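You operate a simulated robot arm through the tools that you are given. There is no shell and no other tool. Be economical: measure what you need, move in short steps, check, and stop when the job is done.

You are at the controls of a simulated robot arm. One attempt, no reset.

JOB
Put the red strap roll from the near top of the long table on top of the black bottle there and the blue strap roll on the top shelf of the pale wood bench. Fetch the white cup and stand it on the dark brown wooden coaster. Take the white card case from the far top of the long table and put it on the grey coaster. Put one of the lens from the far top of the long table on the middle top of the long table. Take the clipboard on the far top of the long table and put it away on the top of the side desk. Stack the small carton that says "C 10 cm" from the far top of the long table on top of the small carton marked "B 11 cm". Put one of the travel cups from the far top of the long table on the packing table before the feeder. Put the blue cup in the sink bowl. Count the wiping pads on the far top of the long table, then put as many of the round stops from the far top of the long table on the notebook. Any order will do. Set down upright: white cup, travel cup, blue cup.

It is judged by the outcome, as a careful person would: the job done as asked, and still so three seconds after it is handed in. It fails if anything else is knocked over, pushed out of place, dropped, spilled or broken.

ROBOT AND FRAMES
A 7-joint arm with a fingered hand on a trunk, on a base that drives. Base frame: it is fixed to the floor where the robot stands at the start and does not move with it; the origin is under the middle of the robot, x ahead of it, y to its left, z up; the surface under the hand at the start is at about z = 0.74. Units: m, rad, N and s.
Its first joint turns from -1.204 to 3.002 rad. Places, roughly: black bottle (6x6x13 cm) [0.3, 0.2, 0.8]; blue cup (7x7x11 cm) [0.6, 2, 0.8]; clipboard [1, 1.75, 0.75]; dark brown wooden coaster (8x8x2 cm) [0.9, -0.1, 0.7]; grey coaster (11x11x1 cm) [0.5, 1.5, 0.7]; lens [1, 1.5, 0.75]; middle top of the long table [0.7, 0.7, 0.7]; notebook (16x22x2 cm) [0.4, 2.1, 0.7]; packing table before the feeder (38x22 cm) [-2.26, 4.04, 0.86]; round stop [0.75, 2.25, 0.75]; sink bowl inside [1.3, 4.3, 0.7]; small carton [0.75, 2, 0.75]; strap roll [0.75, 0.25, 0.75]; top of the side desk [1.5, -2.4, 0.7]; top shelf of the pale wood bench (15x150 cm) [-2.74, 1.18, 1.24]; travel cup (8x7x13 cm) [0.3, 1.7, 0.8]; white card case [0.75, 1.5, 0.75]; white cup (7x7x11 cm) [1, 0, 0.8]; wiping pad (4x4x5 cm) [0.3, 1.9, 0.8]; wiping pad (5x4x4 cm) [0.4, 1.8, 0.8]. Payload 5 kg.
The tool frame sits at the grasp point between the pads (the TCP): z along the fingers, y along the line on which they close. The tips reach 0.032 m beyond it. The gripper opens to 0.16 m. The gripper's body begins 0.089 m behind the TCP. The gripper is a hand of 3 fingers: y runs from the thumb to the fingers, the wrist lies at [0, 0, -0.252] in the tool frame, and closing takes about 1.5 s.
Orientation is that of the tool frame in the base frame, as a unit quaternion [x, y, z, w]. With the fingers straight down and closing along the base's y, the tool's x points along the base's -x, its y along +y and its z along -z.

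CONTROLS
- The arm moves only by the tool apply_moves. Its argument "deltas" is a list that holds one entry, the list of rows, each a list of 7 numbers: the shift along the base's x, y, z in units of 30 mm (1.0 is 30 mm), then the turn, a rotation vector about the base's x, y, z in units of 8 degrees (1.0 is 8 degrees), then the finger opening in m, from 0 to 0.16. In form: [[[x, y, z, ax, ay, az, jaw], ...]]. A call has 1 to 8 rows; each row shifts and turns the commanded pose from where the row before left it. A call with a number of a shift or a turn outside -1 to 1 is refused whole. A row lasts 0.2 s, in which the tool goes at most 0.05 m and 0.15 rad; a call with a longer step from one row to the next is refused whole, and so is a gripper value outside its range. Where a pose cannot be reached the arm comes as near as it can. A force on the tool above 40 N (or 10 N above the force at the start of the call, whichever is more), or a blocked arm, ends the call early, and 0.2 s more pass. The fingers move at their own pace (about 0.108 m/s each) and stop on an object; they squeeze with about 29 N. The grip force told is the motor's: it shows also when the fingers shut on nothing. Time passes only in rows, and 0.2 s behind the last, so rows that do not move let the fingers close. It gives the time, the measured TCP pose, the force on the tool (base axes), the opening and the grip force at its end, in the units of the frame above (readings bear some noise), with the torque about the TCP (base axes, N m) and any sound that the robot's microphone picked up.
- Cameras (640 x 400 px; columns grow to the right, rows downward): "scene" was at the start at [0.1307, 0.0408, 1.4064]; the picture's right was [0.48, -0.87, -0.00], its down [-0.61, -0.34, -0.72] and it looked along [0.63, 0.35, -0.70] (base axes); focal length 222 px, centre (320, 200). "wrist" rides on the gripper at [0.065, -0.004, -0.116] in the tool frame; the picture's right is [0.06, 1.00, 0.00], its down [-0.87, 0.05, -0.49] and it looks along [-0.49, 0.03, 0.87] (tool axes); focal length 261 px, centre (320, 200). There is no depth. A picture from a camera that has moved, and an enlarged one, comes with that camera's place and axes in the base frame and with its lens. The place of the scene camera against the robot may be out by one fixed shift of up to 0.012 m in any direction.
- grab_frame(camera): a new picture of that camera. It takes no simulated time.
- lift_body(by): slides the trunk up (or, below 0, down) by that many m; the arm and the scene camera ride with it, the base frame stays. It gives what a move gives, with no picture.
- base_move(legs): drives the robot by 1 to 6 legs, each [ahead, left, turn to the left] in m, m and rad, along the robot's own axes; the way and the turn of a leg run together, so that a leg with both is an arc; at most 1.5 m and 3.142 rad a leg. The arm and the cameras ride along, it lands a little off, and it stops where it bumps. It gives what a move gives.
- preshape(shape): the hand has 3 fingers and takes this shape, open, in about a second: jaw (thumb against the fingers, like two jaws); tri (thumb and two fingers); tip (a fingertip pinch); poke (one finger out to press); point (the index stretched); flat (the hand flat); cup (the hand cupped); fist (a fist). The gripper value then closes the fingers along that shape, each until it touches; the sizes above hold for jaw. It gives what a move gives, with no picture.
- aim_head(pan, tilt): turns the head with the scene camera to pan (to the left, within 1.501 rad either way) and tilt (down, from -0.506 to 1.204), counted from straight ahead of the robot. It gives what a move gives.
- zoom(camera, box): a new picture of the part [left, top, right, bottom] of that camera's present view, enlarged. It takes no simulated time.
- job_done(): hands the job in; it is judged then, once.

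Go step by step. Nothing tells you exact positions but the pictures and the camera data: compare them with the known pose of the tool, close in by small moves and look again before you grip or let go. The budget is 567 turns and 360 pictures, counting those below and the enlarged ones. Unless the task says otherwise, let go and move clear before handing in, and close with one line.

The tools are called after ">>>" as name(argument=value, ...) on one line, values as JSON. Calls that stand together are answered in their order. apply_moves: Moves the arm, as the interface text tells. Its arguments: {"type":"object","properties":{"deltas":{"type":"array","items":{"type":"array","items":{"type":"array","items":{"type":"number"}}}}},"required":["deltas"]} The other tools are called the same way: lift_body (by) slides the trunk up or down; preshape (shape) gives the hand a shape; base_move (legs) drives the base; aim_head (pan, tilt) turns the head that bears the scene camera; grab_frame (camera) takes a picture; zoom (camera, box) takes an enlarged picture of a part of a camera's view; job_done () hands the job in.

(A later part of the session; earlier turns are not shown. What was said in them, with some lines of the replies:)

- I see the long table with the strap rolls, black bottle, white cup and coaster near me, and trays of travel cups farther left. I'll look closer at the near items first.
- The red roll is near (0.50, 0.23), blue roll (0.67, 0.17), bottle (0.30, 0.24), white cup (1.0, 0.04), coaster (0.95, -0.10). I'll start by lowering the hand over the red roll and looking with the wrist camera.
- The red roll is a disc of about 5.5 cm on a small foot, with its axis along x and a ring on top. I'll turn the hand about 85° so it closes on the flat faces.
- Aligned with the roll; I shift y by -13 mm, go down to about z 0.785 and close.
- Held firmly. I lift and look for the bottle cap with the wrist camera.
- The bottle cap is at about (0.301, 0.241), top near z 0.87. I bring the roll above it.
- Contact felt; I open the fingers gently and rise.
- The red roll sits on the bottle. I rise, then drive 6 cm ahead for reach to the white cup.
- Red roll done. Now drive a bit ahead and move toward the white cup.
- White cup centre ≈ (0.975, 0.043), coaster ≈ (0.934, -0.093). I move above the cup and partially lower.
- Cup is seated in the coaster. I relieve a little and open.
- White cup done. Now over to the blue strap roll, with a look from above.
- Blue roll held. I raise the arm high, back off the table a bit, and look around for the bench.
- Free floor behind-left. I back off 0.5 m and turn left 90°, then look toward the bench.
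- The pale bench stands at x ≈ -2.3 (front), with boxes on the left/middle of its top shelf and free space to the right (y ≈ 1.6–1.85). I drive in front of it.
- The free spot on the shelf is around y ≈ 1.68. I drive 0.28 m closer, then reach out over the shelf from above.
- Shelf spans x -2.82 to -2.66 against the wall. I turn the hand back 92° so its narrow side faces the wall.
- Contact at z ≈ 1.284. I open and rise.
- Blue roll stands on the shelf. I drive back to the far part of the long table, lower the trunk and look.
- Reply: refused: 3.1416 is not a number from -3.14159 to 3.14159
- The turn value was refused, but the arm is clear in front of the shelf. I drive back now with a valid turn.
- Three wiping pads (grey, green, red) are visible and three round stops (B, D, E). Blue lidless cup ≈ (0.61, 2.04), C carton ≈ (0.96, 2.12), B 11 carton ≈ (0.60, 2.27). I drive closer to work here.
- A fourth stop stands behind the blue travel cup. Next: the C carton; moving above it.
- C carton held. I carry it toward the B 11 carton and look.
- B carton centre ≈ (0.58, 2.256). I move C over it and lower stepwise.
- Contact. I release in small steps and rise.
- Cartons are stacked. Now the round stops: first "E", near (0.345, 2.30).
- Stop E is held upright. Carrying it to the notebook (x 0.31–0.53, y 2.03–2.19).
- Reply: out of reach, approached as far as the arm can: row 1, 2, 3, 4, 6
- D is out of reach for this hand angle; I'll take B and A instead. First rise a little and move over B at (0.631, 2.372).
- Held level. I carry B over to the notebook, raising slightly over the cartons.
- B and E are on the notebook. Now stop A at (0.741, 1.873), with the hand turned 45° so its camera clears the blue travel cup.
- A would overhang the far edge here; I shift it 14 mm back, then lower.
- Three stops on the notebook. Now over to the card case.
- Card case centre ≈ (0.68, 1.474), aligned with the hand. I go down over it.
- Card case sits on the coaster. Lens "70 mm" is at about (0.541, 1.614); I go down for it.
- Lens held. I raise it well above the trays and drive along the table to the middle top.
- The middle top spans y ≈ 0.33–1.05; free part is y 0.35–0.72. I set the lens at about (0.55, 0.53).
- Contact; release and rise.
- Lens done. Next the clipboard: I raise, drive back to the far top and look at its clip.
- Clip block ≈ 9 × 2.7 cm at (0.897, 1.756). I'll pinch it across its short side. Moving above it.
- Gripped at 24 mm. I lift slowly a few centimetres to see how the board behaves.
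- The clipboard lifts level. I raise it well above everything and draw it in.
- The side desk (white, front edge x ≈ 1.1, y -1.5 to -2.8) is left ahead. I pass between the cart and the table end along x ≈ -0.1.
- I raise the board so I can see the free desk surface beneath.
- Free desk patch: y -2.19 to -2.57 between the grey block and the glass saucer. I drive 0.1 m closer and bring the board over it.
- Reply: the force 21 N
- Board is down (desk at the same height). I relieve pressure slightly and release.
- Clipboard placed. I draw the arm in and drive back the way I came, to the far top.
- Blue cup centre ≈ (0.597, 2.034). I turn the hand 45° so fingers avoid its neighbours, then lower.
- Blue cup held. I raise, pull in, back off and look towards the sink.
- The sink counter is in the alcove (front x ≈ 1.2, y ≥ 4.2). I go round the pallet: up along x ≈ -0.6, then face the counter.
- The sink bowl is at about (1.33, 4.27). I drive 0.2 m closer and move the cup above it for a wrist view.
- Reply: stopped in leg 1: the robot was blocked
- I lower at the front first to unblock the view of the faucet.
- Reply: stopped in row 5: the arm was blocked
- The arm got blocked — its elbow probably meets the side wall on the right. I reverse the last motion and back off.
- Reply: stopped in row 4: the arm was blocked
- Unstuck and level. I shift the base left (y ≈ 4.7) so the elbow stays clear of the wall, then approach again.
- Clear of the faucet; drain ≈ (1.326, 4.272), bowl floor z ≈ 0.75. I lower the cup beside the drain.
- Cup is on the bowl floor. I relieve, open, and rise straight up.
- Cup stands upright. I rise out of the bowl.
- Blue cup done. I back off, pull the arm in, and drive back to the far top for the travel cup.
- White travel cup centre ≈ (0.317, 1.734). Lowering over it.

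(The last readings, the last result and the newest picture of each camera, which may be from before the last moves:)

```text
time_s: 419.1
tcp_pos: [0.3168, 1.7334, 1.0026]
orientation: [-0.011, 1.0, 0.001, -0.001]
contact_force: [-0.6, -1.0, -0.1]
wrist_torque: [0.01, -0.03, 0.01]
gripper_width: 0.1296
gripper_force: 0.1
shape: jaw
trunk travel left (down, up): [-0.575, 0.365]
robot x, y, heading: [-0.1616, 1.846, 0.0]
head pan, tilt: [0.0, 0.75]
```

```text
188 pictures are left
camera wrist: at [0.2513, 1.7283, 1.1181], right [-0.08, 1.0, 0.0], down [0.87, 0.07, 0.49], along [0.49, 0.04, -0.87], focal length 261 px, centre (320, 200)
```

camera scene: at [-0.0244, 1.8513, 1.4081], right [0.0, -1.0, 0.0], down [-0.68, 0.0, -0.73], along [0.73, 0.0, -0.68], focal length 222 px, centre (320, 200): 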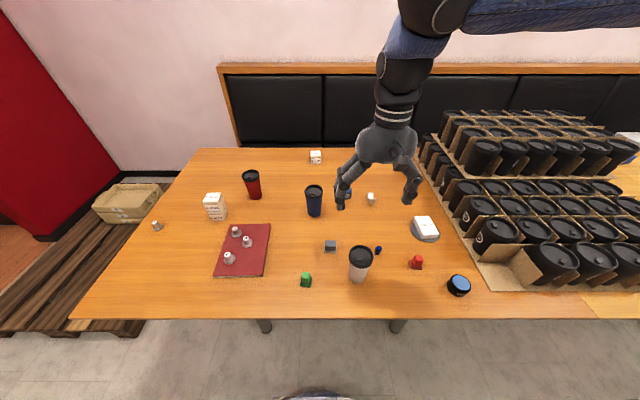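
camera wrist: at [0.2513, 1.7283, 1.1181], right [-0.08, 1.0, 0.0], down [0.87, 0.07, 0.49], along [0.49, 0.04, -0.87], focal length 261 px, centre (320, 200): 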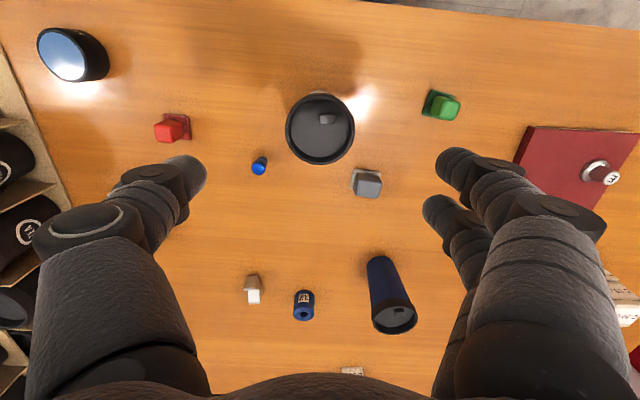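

>>> apply_moves(deltas=[[[-0.1, 0, -0.95, 0, 0, 0, 0.13], [0, 0, -0.95, 0, 0, 0, 0.13], [0, 0, -0.95, 0, 0, 0, 0.13], [0, 0, -0.95, 0, 0, 0, 0.13], [0, 0, -0.95, 0, 0, 0, 0.13], [0, 0, -0.95, 0, 0, 0, 0.13], [0, 0, -0.95, 0, 0, 0, 0.13]]])

>>> grab_frame(camera="wrist")

```text
time_s: 420.6
tcp_pos: [0.3135, 1.7329, 0.8025]
orientation: [-0.01, 1.0, 0.001, 0.0]
contact_force: [0.5, 1.0, 0.2]
wrist_torque: [0.02, 0.0, -0.01]
gripper_width: 0.1295
gripper_force: 0.1
shape: jaw
trunk travel left (down, up): [-0.575, 0.365]
robot x, y, heading: [-0.167, 1.8476, -0.001]
head pan, tilt: [0.0, 0.75]
```

```text
187 pictures are left
camera wrist: at [0.249, 1.7284, 0.9183], right [-0.08, 1.0, 0.0], down [0.87, 0.07, 0.49], along [0.49, 0.04, -0.87], focal length 261 px, centre (320, 200)
```

wrist: 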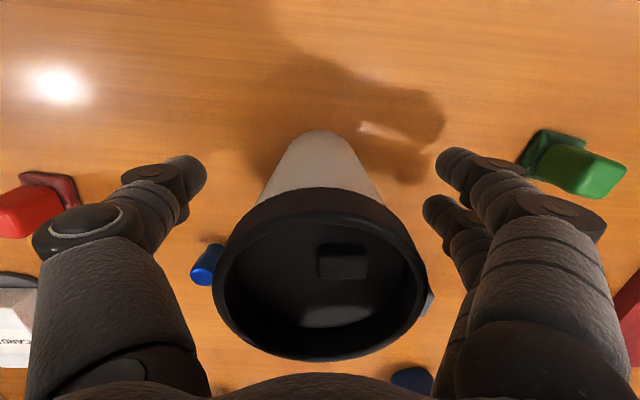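

>>> apply_moves(deltas=[[[0, 0, 0, 0, 0, 0, 0.09], [0, 0, 0, 0, 0, 0, 0.06], [0, 0, 0, 0, 0, 0, 0.03], [0, 0, 0, 0, 0, 0, 0.0], [0, 0, 0, 0, 0, 0, 0.0], [0, 0, 0, 0, 0, 0, 0.0], [0, 0, 0, 0, 0, 0, 0.0]]])

>>> apply_moves(deltas=[[[0, 0, 0.4, 0, 0, 0, 0], [0, 0, 0.7, 0, 0, 0, 0], [0, 0, 0.9, 0, 0, 0, 0], [0, 0, 0.9, 0, 0, 0, 0], [0, 0, 0.9, 0, 0, 0, 0], [0, 0, 0.9, 0, 0, 0, 0], [0, 0, 0.9, 0, 0, 0, 0], [0, 0, 0.9, 0, 0, 0, 0]]])

>>> grab_frame(camera="wrist")

```text
time_s: 422.2
tcp_pos: [0.313, 1.7327, 0.8014]
orientation: [-0.011, 1.0, 0.001, 0.0]
contact_force: [-0.4, -0.3, -0.3]
wrist_torque: [-0.01, 0.01, -0.04]
gripper_width: 0.0473
gripper_force: 9.8
shape: jaw
trunk travel left (down, up): [-0.575, 0.365]
robot x, y, heading: [-0.168, 1.8508, -0.003]
head pan, tilt: [0.0, 0.75]
```

```text
time_s: 424.1
tcp_pos: [0.3124, 1.7337, 0.999]
orientation: [-0.01, 1.0, 0.0, 0.0]
contact_force: [0.3, 0.8, -1.5]
wrist_torque: [0.05, 0.0, -0.02]
gripper_width: 0.0474
gripper_force: 10.3
shape: jaw
trunk travel left (down, up): [-0.575, 0.365]
robot x, y, heading: [-0.1666, 1.8522, 0.002]
head pan, tilt: [0.0, 0.75]
```

```text
186 pictures are left
camera wrist: at [0.2478, 1.7283, 1.1147], right [-0.08, 1.0, 0.0], down [0.87, 0.07, 0.49], along [0.49, 0.04, -0.87], focal length 261 px, centre (320, 200)
```

wrist: 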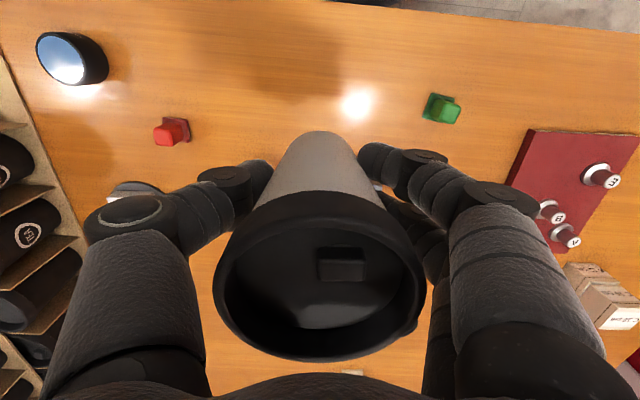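

Travel cup held. I raise, back off, and look toward the packing table.

>>> apply_moves(deltas=[[[0.3, 0.5, 0.9, 0, 0, 0, 0], [0.3, 0.5, 0.9, 0, 0, 0, 0], [0.3, 0.5, 0.9, 0, 0, 0, 0], [0.3, 0.5, 0.9, 0, 0, 0, 0], [0.3, 0.5, 0.9, 0, 0, 0, 0], [0.3, 0.5, 0.9, 0, 0, 0, 0]]])

>>> base_move(legs=[[-0.5, 0, 0], [0, 0, 2.1]])

>>> aim_head(pan=0.1, tilt=0.35)

>>> grab_frame(camera="scene")

```text
time_s: 425.4
tcp_pos: [0.3666, 1.8237, 1.1614]
orientation: [-0.012, 1.0, 0.0, -0.001]
contact_force: [-0.7, 0.1, -2.2]
wrist_torque: [-0.04, -0.03, 0.01]
gripper_width: 0.0476
gripper_force: 9.8
shape: jaw
trunk travel left (down, up): [-0.575, 0.365]
robot x, y, heading: [-0.1688, 1.8499, -0.003]
head pan, tilt: [0.0, 0.75]
```

```text
time_s: 433.4
tcp_pos: [-0.9148, 2.3232, 1.1606]
orientation: [0.875, -0.485, 0.001, 0.001]
contact_force: [0.2, -0.9, -2.0]
wrist_torque: [0.0, -0.02, 0.0]
gripper_width: 0.0469
gripper_force: 10.5
shape: jaw
trunk travel left (down, up): [-0.575, 0.365]
robot x, y, heading: [-0.6629, 1.8527, 2.103]
head pan, tilt: [0.0, 0.75]
```

```text
time_s: 434.3
tcp_pos: [-0.9152, 2.3228, 1.1596]
orientation: [0.875, -0.484, 0.0, 0.001]
contact_force: [-0.5, 0.5, -1.3]
wrist_torque: [-0.03, 0.0, 0.03]
gripper_width: 0.0468
gripper_force: 10.5
shape: jaw
trunk travel left (down, up): [-0.575, 0.365]
robot x, y, heading: [-0.6685, 1.851, 2.104]
head pan, tilt: [0.099, 0.351]
```

```text
185 pictures are left
camera scene: at [-0.7377, 1.9707, 1.4436], right [0.8, 0.59, 0.0], down [0.2, -0.28, -0.94], along [-0.56, 0.75, -0.34], focal length 222 px, centre (320, 200)
```

scene: 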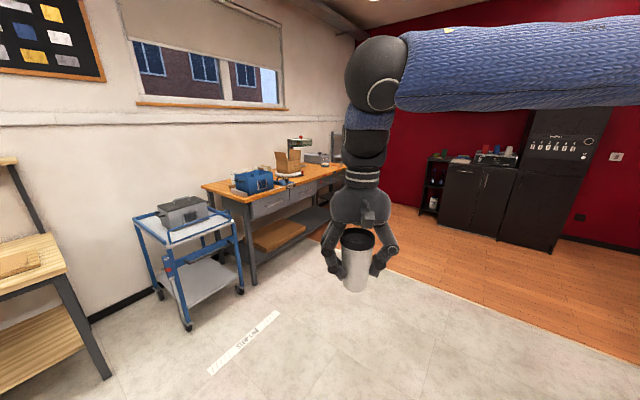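

>>> base_move(legs=[[1.2, -0.26, 0], [1.0, -0.26, 0], [0, 0, 1.037]])

>>> aim_head(pan=0, tilt=0.5)

>>> grab_frame(camera="scene")

```text
time_s: 448.1
tcp_pos: [-1.8884, 4.0404, 1.1603]
orientation: [1.0, 0.01, 0.001, 0.002]
contact_force: [-0.2, -0.5, -2.1]
wrist_torque: [0.01, -0.03, -0.03]
gripper_width: 0.0468
gripper_force: 9.9
shape: jaw
trunk travel left (down, up): [-0.575, 0.365]
robot x, y, heading: [-1.3526, 4.0129, 3.143]
head pan, tilt: [0.099, 0.351]
```

```text
time_s: 448.8
tcp_pos: [-1.8885, 4.042, 1.1597]
orientation: [1.0, 0.01, 0.001, 0.0]
contact_force: [-0.4, 0.1, -2.1]
wrist_torque: [0.02, -0.03, 0.0]
gripper_width: 0.0468
gripper_force: 10.3
shape: jaw
trunk travel left (down, up): [-0.575, 0.365]
robot x, y, heading: [-1.3537, 4.0126, 3.139]
head pan, tilt: [0.0, 0.499]
```

```text
184 pictures are left
camera scene: at [-1.4874, 4.015, 1.4301], right [0.0, 1.0, 0.0], down [0.48, 0.0, -0.88], along [-0.88, 0.0, -0.48], focal length 222 px, centre (320, 200)
```

scene: 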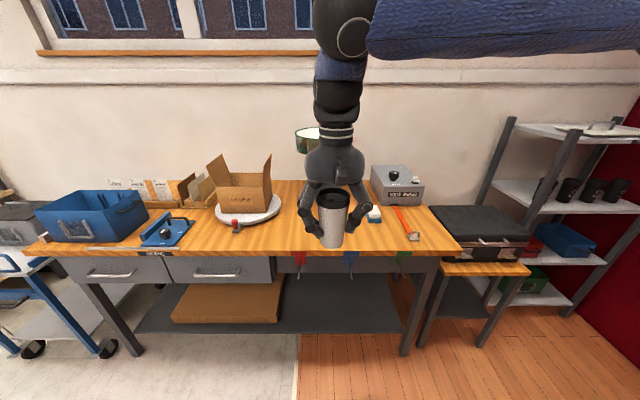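

>>> apply_moves(deltas=[[[0.5, -0.9, 0.9, 0, 0, 0, 0], [0.5, -0.9, 0.9, 0, 0, 0, 0], [0.5, -0.9, 0.9, 0, 0, 0, 0], [0.5, -0.9, 0.9, 0, 0, 0, 0], [0.5, -0.9, 0.9, 0, 0, 0, 0], [0.5, -0.9, 0.9, 0, 0, 0, 0], [0.5, -0.9, 0.9, 0, 0, 0, 0]]])

>>> grab_frame(camera="scene")

>>> zoom(camera="scene", box=[260, 110, 440, 260])

```text
time_s: 450.4
tcp_pos: [-1.7828, 3.85, 1.3504]
orientation: [1.0, 0.011, 0.0, 0.001]
contact_force: [0.7, -1.3, -1.2]
wrist_torque: [0.04, 0.02, -0.03]
gripper_width: 0.0465
gripper_force: 10.5
shape: jaw
trunk travel left (down, up): [-0.575, 0.365]
robot x, y, heading: [-1.3541, 4.0141, 3.138]
head pan, tilt: [0.0, 0.499]
```

```text
183 pictures are left
camera scene: at [-1.4859, 4.0135, 1.4302], right [0.0, 1.0, 0.0], down [0.48, 0.0, -0.88], along [-0.88, 0.0, -0.48], focal length 222 px, centre (320, 200)
```

scene: 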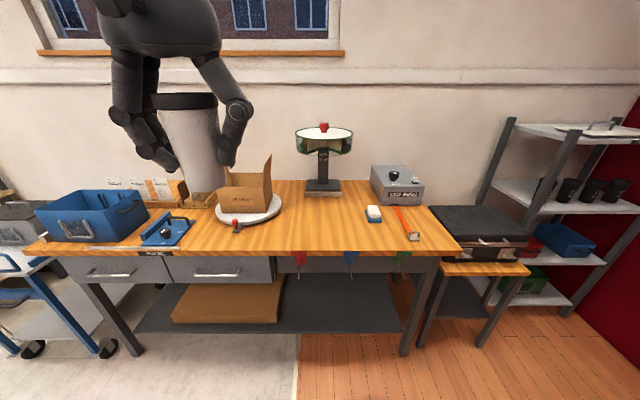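

```text
2.67 times, centred on (350, 185) of scene
camera zoom: at [-1.4859, 4.0135, 1.4302], right [0.0, 1.0, 0.0], down [0.48, 0.0, -0.88], along [-0.88, 0.0, -0.48], focal length 592 px, centre (240, 240)
```

zoom: 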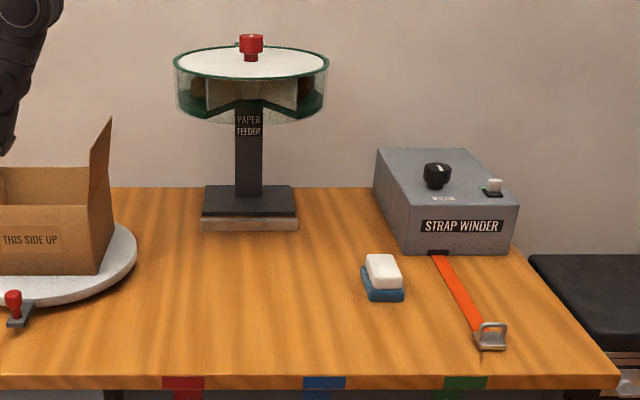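

The paper feeder stands mid-bench; the clear patch before it is around (-2.26, 4.03). I approach and bring the cup above it.

>>> base_move(legs=[[0.15, 0, 0]])

>>> apply_moves(deltas=[[[-0.9, 0.7, -0.3, 0, 0, 0, 0], [-0.9, 0.7, -0.3, 0, 0, 0, 0], [-0.9, 0.7, -0.3, 0, 0, 0, 0], [-0.9, 0.7, -0.3, 0, 0, 0, 0], [-0.9, 0.7, -0.3, 0, 0, 0, 0], [-0.9, 0.7, -0.3, 0, 0, 0, 0], [-0.9, 0.7, -0.3, 0, 0, 0, 0], [-0.9, 0.7, -0.3, 0, 0, 0, 0]]])

>>> apply_moves(deltas=[[[-0.9, 0.3, -0.8, 0, 0, 0, 0], [-0.9, 0, -0.8, 0, 0, 0, 0], [-0.9, 0, -0.8, 0, 0, 0, 0], [-0.8, 0, -0.8, 0, 0, 0, 0], [0, 0, -0.8, 0, 0, 0, 0], [0, 0, -0.8, 0, 0, 0, 0], [0, 0, -0.8, 0, 0, 0, 0], [0, 0, -0.8, 0, 0, 0, 0]]])

>>> grab_frame(camera="scene")

>>> grab_frame(camera="wrist")

```text
time_s: 451.8
tcp_pos: [-1.9348, 3.8534, 1.3501]
orientation: [1.0, 0.009, 0.001, 0.0]
contact_force: [0.7, -0.3, -2.2]
wrist_torque: [0.01, -0.05, 0.02]
gripper_width: 0.0465
gripper_force: 10.1
shape: jaw
trunk travel left (down, up): [-0.575, 0.365]
robot x, y, heading: [-1.5022, 4.0145, 3.136]
head pan, tilt: [0.0, 0.499]
```

```text
time_s: 453.6
tcp_pos: [-2.15, 4.0203, 1.2775]
orientation: [1.0, 0.01, 0.001, 0.001]
contact_force: [-0.2, 0.3, -1.3]
wrist_torque: [-0.03, -0.02, 0.0]
gripper_width: 0.0466
gripper_force: 9.9
shape: jaw
trunk travel left (down, up): [-0.575, 0.365]
robot x, y, heading: [-1.5064, 4.016, 3.14]
head pan, tilt: [0.0, 0.499]
```

```text
time_s: 455.4
tcp_pos: [-2.2541, 4.0289, 1.0843]
orientation: [1.0, 0.011, 0.001, 0.002]
contact_force: [0.2, 0.5, -1.8]
wrist_torque: [-0.04, -0.03, -0.03]
gripper_width: 0.0466
gripper_force: 10.0
shape: jaw
trunk travel left (down, up): [-0.575, 0.365]
robot x, y, heading: [-1.5012, 4.014, 3.139]
head pan, tilt: [0.0, 0.499]
```

```text
181 pictures are left
camera scene: at [-1.6368, 4.0155, 1.4299], right [0.0, 1.0, 0.0], down [0.48, 0.0, -0.88], along [-0.88, 0.0, -0.48], focal length 222 px, centre (320, 200)
```

scene: 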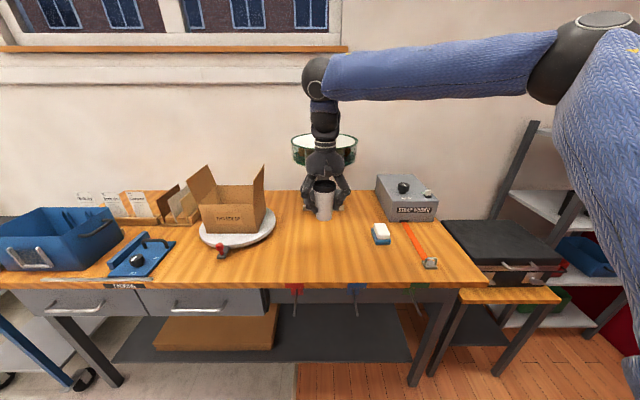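

```text
180 pictures are left
camera wrist: at [-2.1889, 4.0361, 1.2001], right [0.08, -1.0, 0.0], down [-0.87, -0.07, 0.49], along [-0.49, -0.04, -0.87], focal length 261 px, centre (320, 200)
```

wrist: 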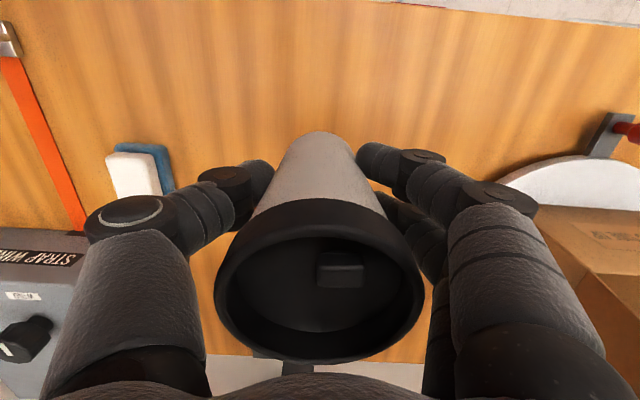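

>>> apply_moves(deltas=[[[0, 0, -0.9, 0, 0, 0, 0], [0, 0, -0.9, 0, 0, 0, 0], [0, 0, -0.9, 0, 0, 0, 0], [0, 0, -0.9, 0, 0, 0, 0], [0, 0, -0.9, 0, 0, 0, 0], [0, 0, -0.2, 0, 0, 0, 0]]])

>>> zoom(camera="scene", box=[260, 140, 400, 270])

```text
time_s: 456.8
tcp_pos: [-2.252, 4.0298, 0.9438]
orientation: [1.0, 0.01, 0.001, 0.001]
contact_force: [0.4, 0.1, -1.8]
wrist_torque: [0.02, -0.01, 0.02]
gripper_width: 0.0466
gripper_force: 10.4
shape: jaw
trunk travel left (down, up): [-0.575, 0.365]
robot x, y, heading: [-1.503, 4.0163, 3.138]
head pan, tilt: [0.0, 0.499]
```

```text
3.08 times, centred on (330, 205) of scene
camera zoom: at [-1.6355, 4.0153, 1.4301], right [0.0, 1.0, 0.0], down [0.48, 0.0, -0.88], along [-0.88, 0.0, -0.48], focal length 684 px, centre (289, 185)
```

zoom: 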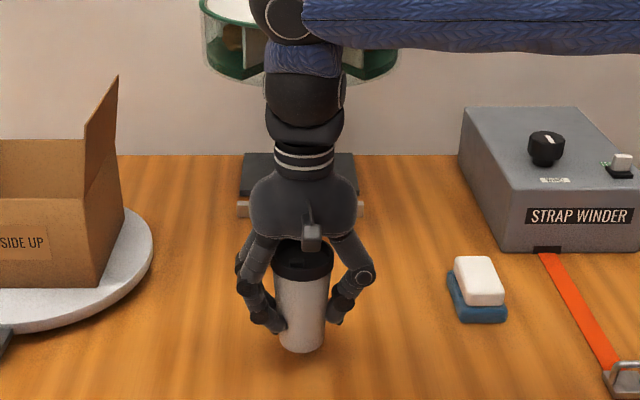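

>>> apply_moves(deltas=[[[0, 0, -0.3, 0, 0, 0, 0], [0, 0, -0.2, 0, 0, 0, 0], [0, 0, -0.1, 0, 0, 0, 0], [0, 0, 0, 0, 0, 0, 0]]])

>>> apply_moves(deltas=[[[0, 0, -0.08, 0, 0, 0, 0], [0, 0, 0, 0, 0, 0, 0]]])

```text
time_s: 457.8
tcp_pos: [-2.2533, 4.0296, 0.9258]
orientation: [1.0, 0.01, 0.001, 0.001]
contact_force: [-0.2, 0.5, -2.4]
wrist_torque: [0.01, -0.04, -0.01]
gripper_width: 0.0467
gripper_force: 10.3
shape: jaw
trunk travel left (down, up): [-0.575, 0.365]
robot x, y, heading: [-1.5038, 4.0168, 3.138]
head pan, tilt: [0.0, 0.499]
```

```text
time_s: 458.4
tcp_pos: [-2.2537, 4.0306, 0.9245]
orientation: [1.0, 0.01, 0.0, 0.001]
contact_force: [0.6, 0.1, -2.6]
wrist_torque: [0.02, -0.03, -0.02]
gripper_width: 0.0466
gripper_force: 9.7
shape: jaw
trunk travel left (down, up): [-0.575, 0.365]
robot x, y, heading: [-1.5029, 4.0125, 3.137]
head pan, tilt: [0.0, 0.499]
```

>>> apply_moves(deltas=[[[0, 0, -0.08, 0, 0, 0, 0], [0, 0, 0, 0, 0, 0, 0]]])

>>> apply_moves(deltas=[[[0, 0, -0.08, 0, 0, 0, 0], [0, 0, 0, 0, 0, 0, 0]]])

```text
time_s: 459.0
tcp_pos: [-2.2531, 4.0311, 0.9219]
orientation: [1.0, 0.01, 0.001, 0.001]
contact_force: [0.5, 0.6, 3.0]
wrist_torque: [-0.02, 0.02, 0.01]
gripper_width: 0.0466
gripper_force: 10.2
shape: jaw
trunk travel left (down, up): [-0.575, 0.365]
robot x, y, heading: [-1.5045, 4.0127, 3.147]
head pan, tilt: [0.0, 0.499]
```

```text
time_s: 459.6
tcp_pos: [-2.2532, 4.0297, 0.9194]
orientation: [1.0, 0.009, 0.0, 0.001]
contact_force: [-1.6, 0.3, 15.6]
wrist_torque: [0.05, 0.11, -0.01]
gripper_width: 0.0475
gripper_force: 10.6
shape: jaw
trunk travel left (down, up): [-0.575, 0.365]
robot x, y, heading: [-1.5045, 4.0126, 3.139]
head pan, tilt: [0.0, 0.499]
```

Cup is down; release and rise.

>>> apply_moves(deltas=[[[0, 0, 0.07, 0, 0, 0, 0], [0, 0, 0, 0, 0, 0, 0.06], [0, 0, 0, 0, 0, 0, 0.09], [0, 0, 0, 0, 0, 0, 0.12], [0, 0, 0, 0, 0, 0, 0.13], [0, 0, 0.5, 0, 0, 0, 0.13], [0, 0, 0.9, 0, 0, 0, 0.13], [0, 0, 0.9, 0, 0, 0, 0.13]]])

>>> apply_moves(deltas=[[[0, 0, 0.9, 0, 0, 0, 0.13], [0, 0, 0.9, 0, 0, 0, 0.13], [0, 0, 0.9, 0, 0, 0, 0.13], [0.8, 0, 0.5, 0, 0, 0, 0.13], [0.9, 0, 0, 0, 0, 0, 0.13], [0.9, 0, 0, 0, 0, 0, 0.13], [0.9, 0, 0, 0, 0, 0, 0.13], [0.9, 0, 0, 0, 0, 0, 0.13]]])

>>> base_move(legs=[[-0.4, 0, 0]])

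>>> grab_frame(camera="scene")

```text
time_s: 461.4
tcp_pos: [-2.2533, 4.0289, 0.9927]
orientation: [1.0, 0.01, 0.001, 0.0]
contact_force: [0.4, 0.6, 0.1]
wrist_torque: [0.03, 0.01, 0.02]
gripper_width: 0.1298
gripper_force: 0.0
shape: jaw
trunk travel left (down, up): [-0.575, 0.365]
robot x, y, heading: [-1.5036, 4.0174, 3.147]
head pan, tilt: [0.0, 0.499]
```

```text
time_s: 463.2
tcp_pos: [-2.1203, 4.0307, 1.087]
orientation: [1.0, 0.009, 0.001, 0.001]
contact_force: [0.0, 0.1, -0.2]
wrist_torque: [0.0, 0.02, -0.01]
gripper_width: 0.1297
gripper_force: 0.2
shape: jaw
trunk travel left (down, up): [-0.575, 0.365]
robot x, y, heading: [-1.5036, 4.0161, 3.143]
head pan, tilt: [0.0, 0.499]
```

```text
time_s: 465.6
tcp_pos: [-1.7208, 4.0299, 1.0871]
orientation: [1.0, 0.009, 0.0, 0.001]
contact_force: [0.7, -0.8, 0.6]
wrist_torque: [0.02, 0.05, 0.02]
gripper_width: 0.1299
gripper_force: 0.1
shape: jaw
trunk travel left (down, up): [-0.575, 0.365]
robot x, y, heading: [-1.106, 4.0106, 3.137]
head pan, tilt: [0.0, 0.499]
```

```text
178 pictures are left
camera scene: at [-1.2356, 4.0146, 1.4302], right [0.0, 1.0, 0.0], down [0.48, 0.0, -0.88], along [-0.88, 0.0, -0.48], focal length 222 px, centre (320, 200)
```

scene: 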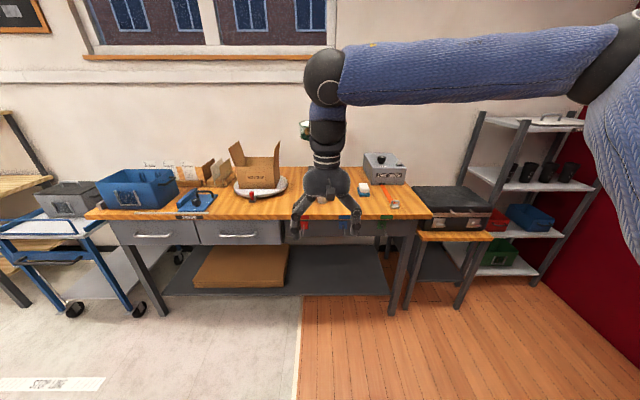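

>>> apply_moves(deltas=[[[0, -0.9, 0.9, 0, 0, 0, 0.13], [0, -0.9, 0.9, 0, 0, 0, 0.13], [0, -0.9, 0.9, 0, 0, 0, 0.13], [0, -0.9, 0.9, 0, 0, 0, 0.13], [0, -0.9, 0.9, 0, 0, 0, 0.13], [0, -0.9, 0.9, 0, 0, 0, 0.13]]])

>>> zoom(camera="scene", box=[240, 120, 440, 240])

```text
time_s: 467.1
tcp_pos: [-1.721, 3.8659, 1.2486]
orientation: [1.0, 0.01, 0.001, -0.001]
contact_force: [0.0, -0.9, -0.3]
wrist_torque: [0.03, 0.02, 0.02]
gripper_width: 0.1296
gripper_force: 0.0
shape: jaw
trunk travel left (down, up): [-0.575, 0.365]
robot x, y, heading: [-1.101, 4.0106, 3.14]
head pan, tilt: [0.0, 0.499]
```

```text
3.20 times, centred on (340, 180) of scene
camera zoom: at [-1.2356, 4.0131, 1.4301], right [0.0, 1.0, 0.0], down [0.48, 0.0, -0.88], along [-0.88, 0.0, -0.48], focal length 711 px, centre (256, 264)
```

zoom: 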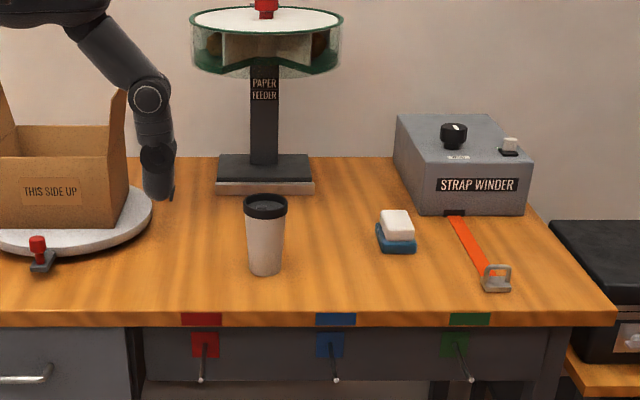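

Travel cup stands before the feeder. I return to the far top for a final close check of the wiping-pad count and the end state.

>>> base_move(legs=[[-0.3, 0, 0], [0, 0, -3.14], [0.1, -1.2, 0], [0.35, -1.1, 0]])

>>> aim_head(pan=-0.1, tilt=0.75)

>>> grab_frame(camera="scene")

```text
time_s: 487.5
tcp_pos: [0.2469, 1.8688, 1.2478]
orientation: [-0.003, 1.0, 0.001, -0.001]
contact_force: [0.0, -0.2, 1.1]
wrist_torque: [0.01, 0.01, -0.01]
gripper_width: 0.1299
gripper_force: 0.0
shape: jaw
trunk travel left (down, up): [-0.575, 0.365]
robot x, y, heading: [-0.372, 1.7291, -0.014]
head pan, tilt: [0.0, 0.499]
```

```text
time_s: 488.3
tcp_pos: [0.2492, 1.8678, 1.2476]
orientation: [-0.003, 1.0, 0.001, -0.001]
contact_force: [-0.1, -0.4, -0.2]
wrist_torque: [0.02, -0.01, 0.0]
gripper_width: 0.13
gripper_force: 0.0
shape: jaw
trunk travel left (down, up): [-0.575, 0.365]
robot x, y, heading: [-0.373, 1.7297, -0.018]
head pan, tilt: [-0.099, 0.75]
```

```text
176 pictures are left
camera scene: at [-0.2307, 1.7215, 1.4082], right [-0.11, -0.99, 0.0], down [-0.68, 0.08, -0.73], along [0.73, -0.08, -0.68], focal length 222 px, centre (320, 200)
```

scene: 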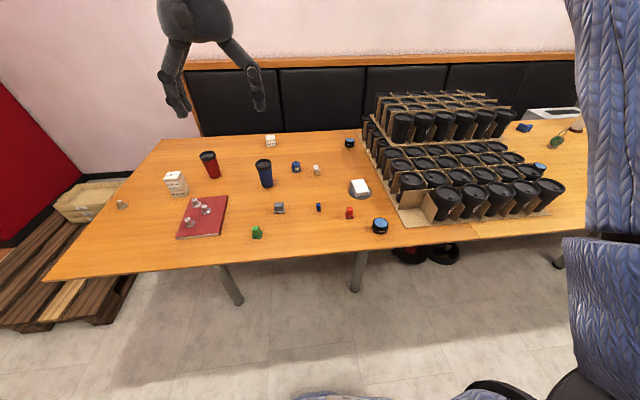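

>>> zoom(camera="scene", box=[235, 185, 365, 250])

>>> zoom(camera="scene", box=[150, 130, 290, 245])

>>> zoom(camera="scene", box=[280, 130, 400, 200])

```text
4.92 times, centred on (300, 218) of scene
camera zoom: at [-0.2307, 1.7215, 1.4082], right [-0.11, -0.99, 0.0], down [-0.68, 0.08, -0.73], along [0.73, -0.08, -0.68], focal length 1094 px, centre (418, 114)
```

zoom: 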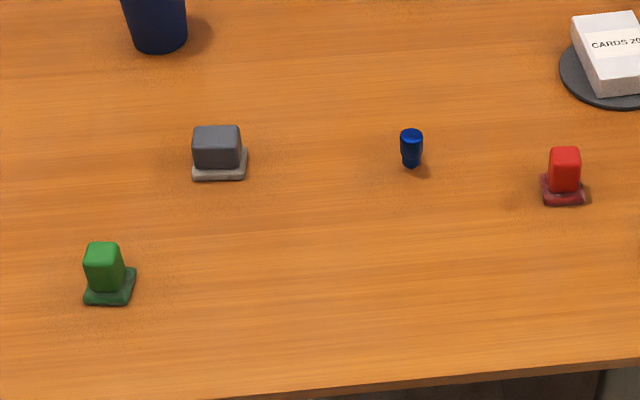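

```text
3.48 times, centred on (220, 188) of scene
camera zoom: at [-0.2307, 1.7215, 1.4082], right [-0.11, -0.99, 0.0], down [-0.68, 0.08, -0.73], along [0.73, -0.08, -0.68], focal length 773 px, centre (668, 244)
```

zoom: 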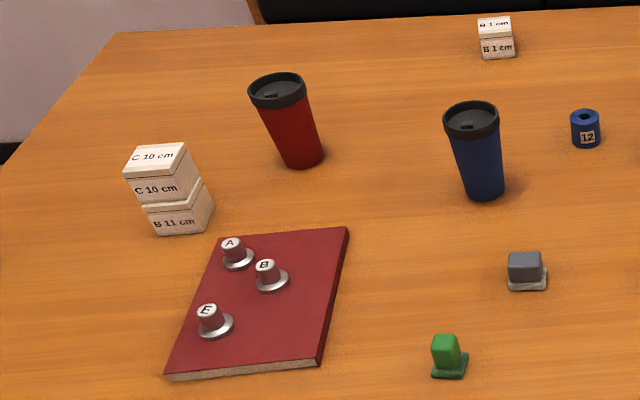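

```text
5.33 times, centred on (340, 165) of scene
camera zoom: at [-0.2307, 1.7215, 1.4082], right [-0.11, -0.99, 0.0], down [-0.68, 0.08, -0.73], along [0.73, -0.08, -0.68], focal length 1185 px, centre (213, 387)
```

zoom: 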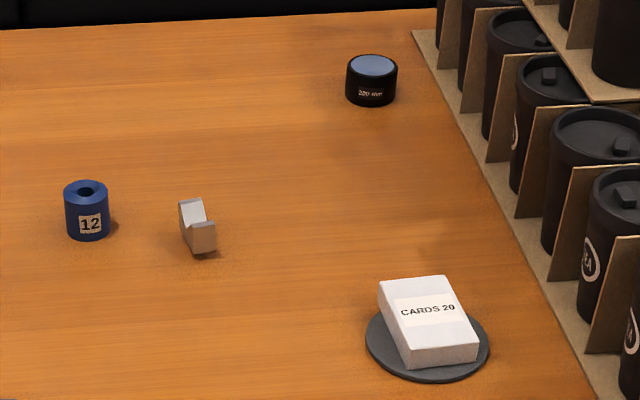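

I see three wiping pads (grey, green, red) and three stops on the notebook. The cartons, card case and other placed items sit as asked, so I hand in.

>>> job_done()

```text
The job is handed in.
```

I did every part of the job and handed it in. I counted three wiping pads (grey, green, red) on the far top, so three round stops (A, B and E) are on the notebook.
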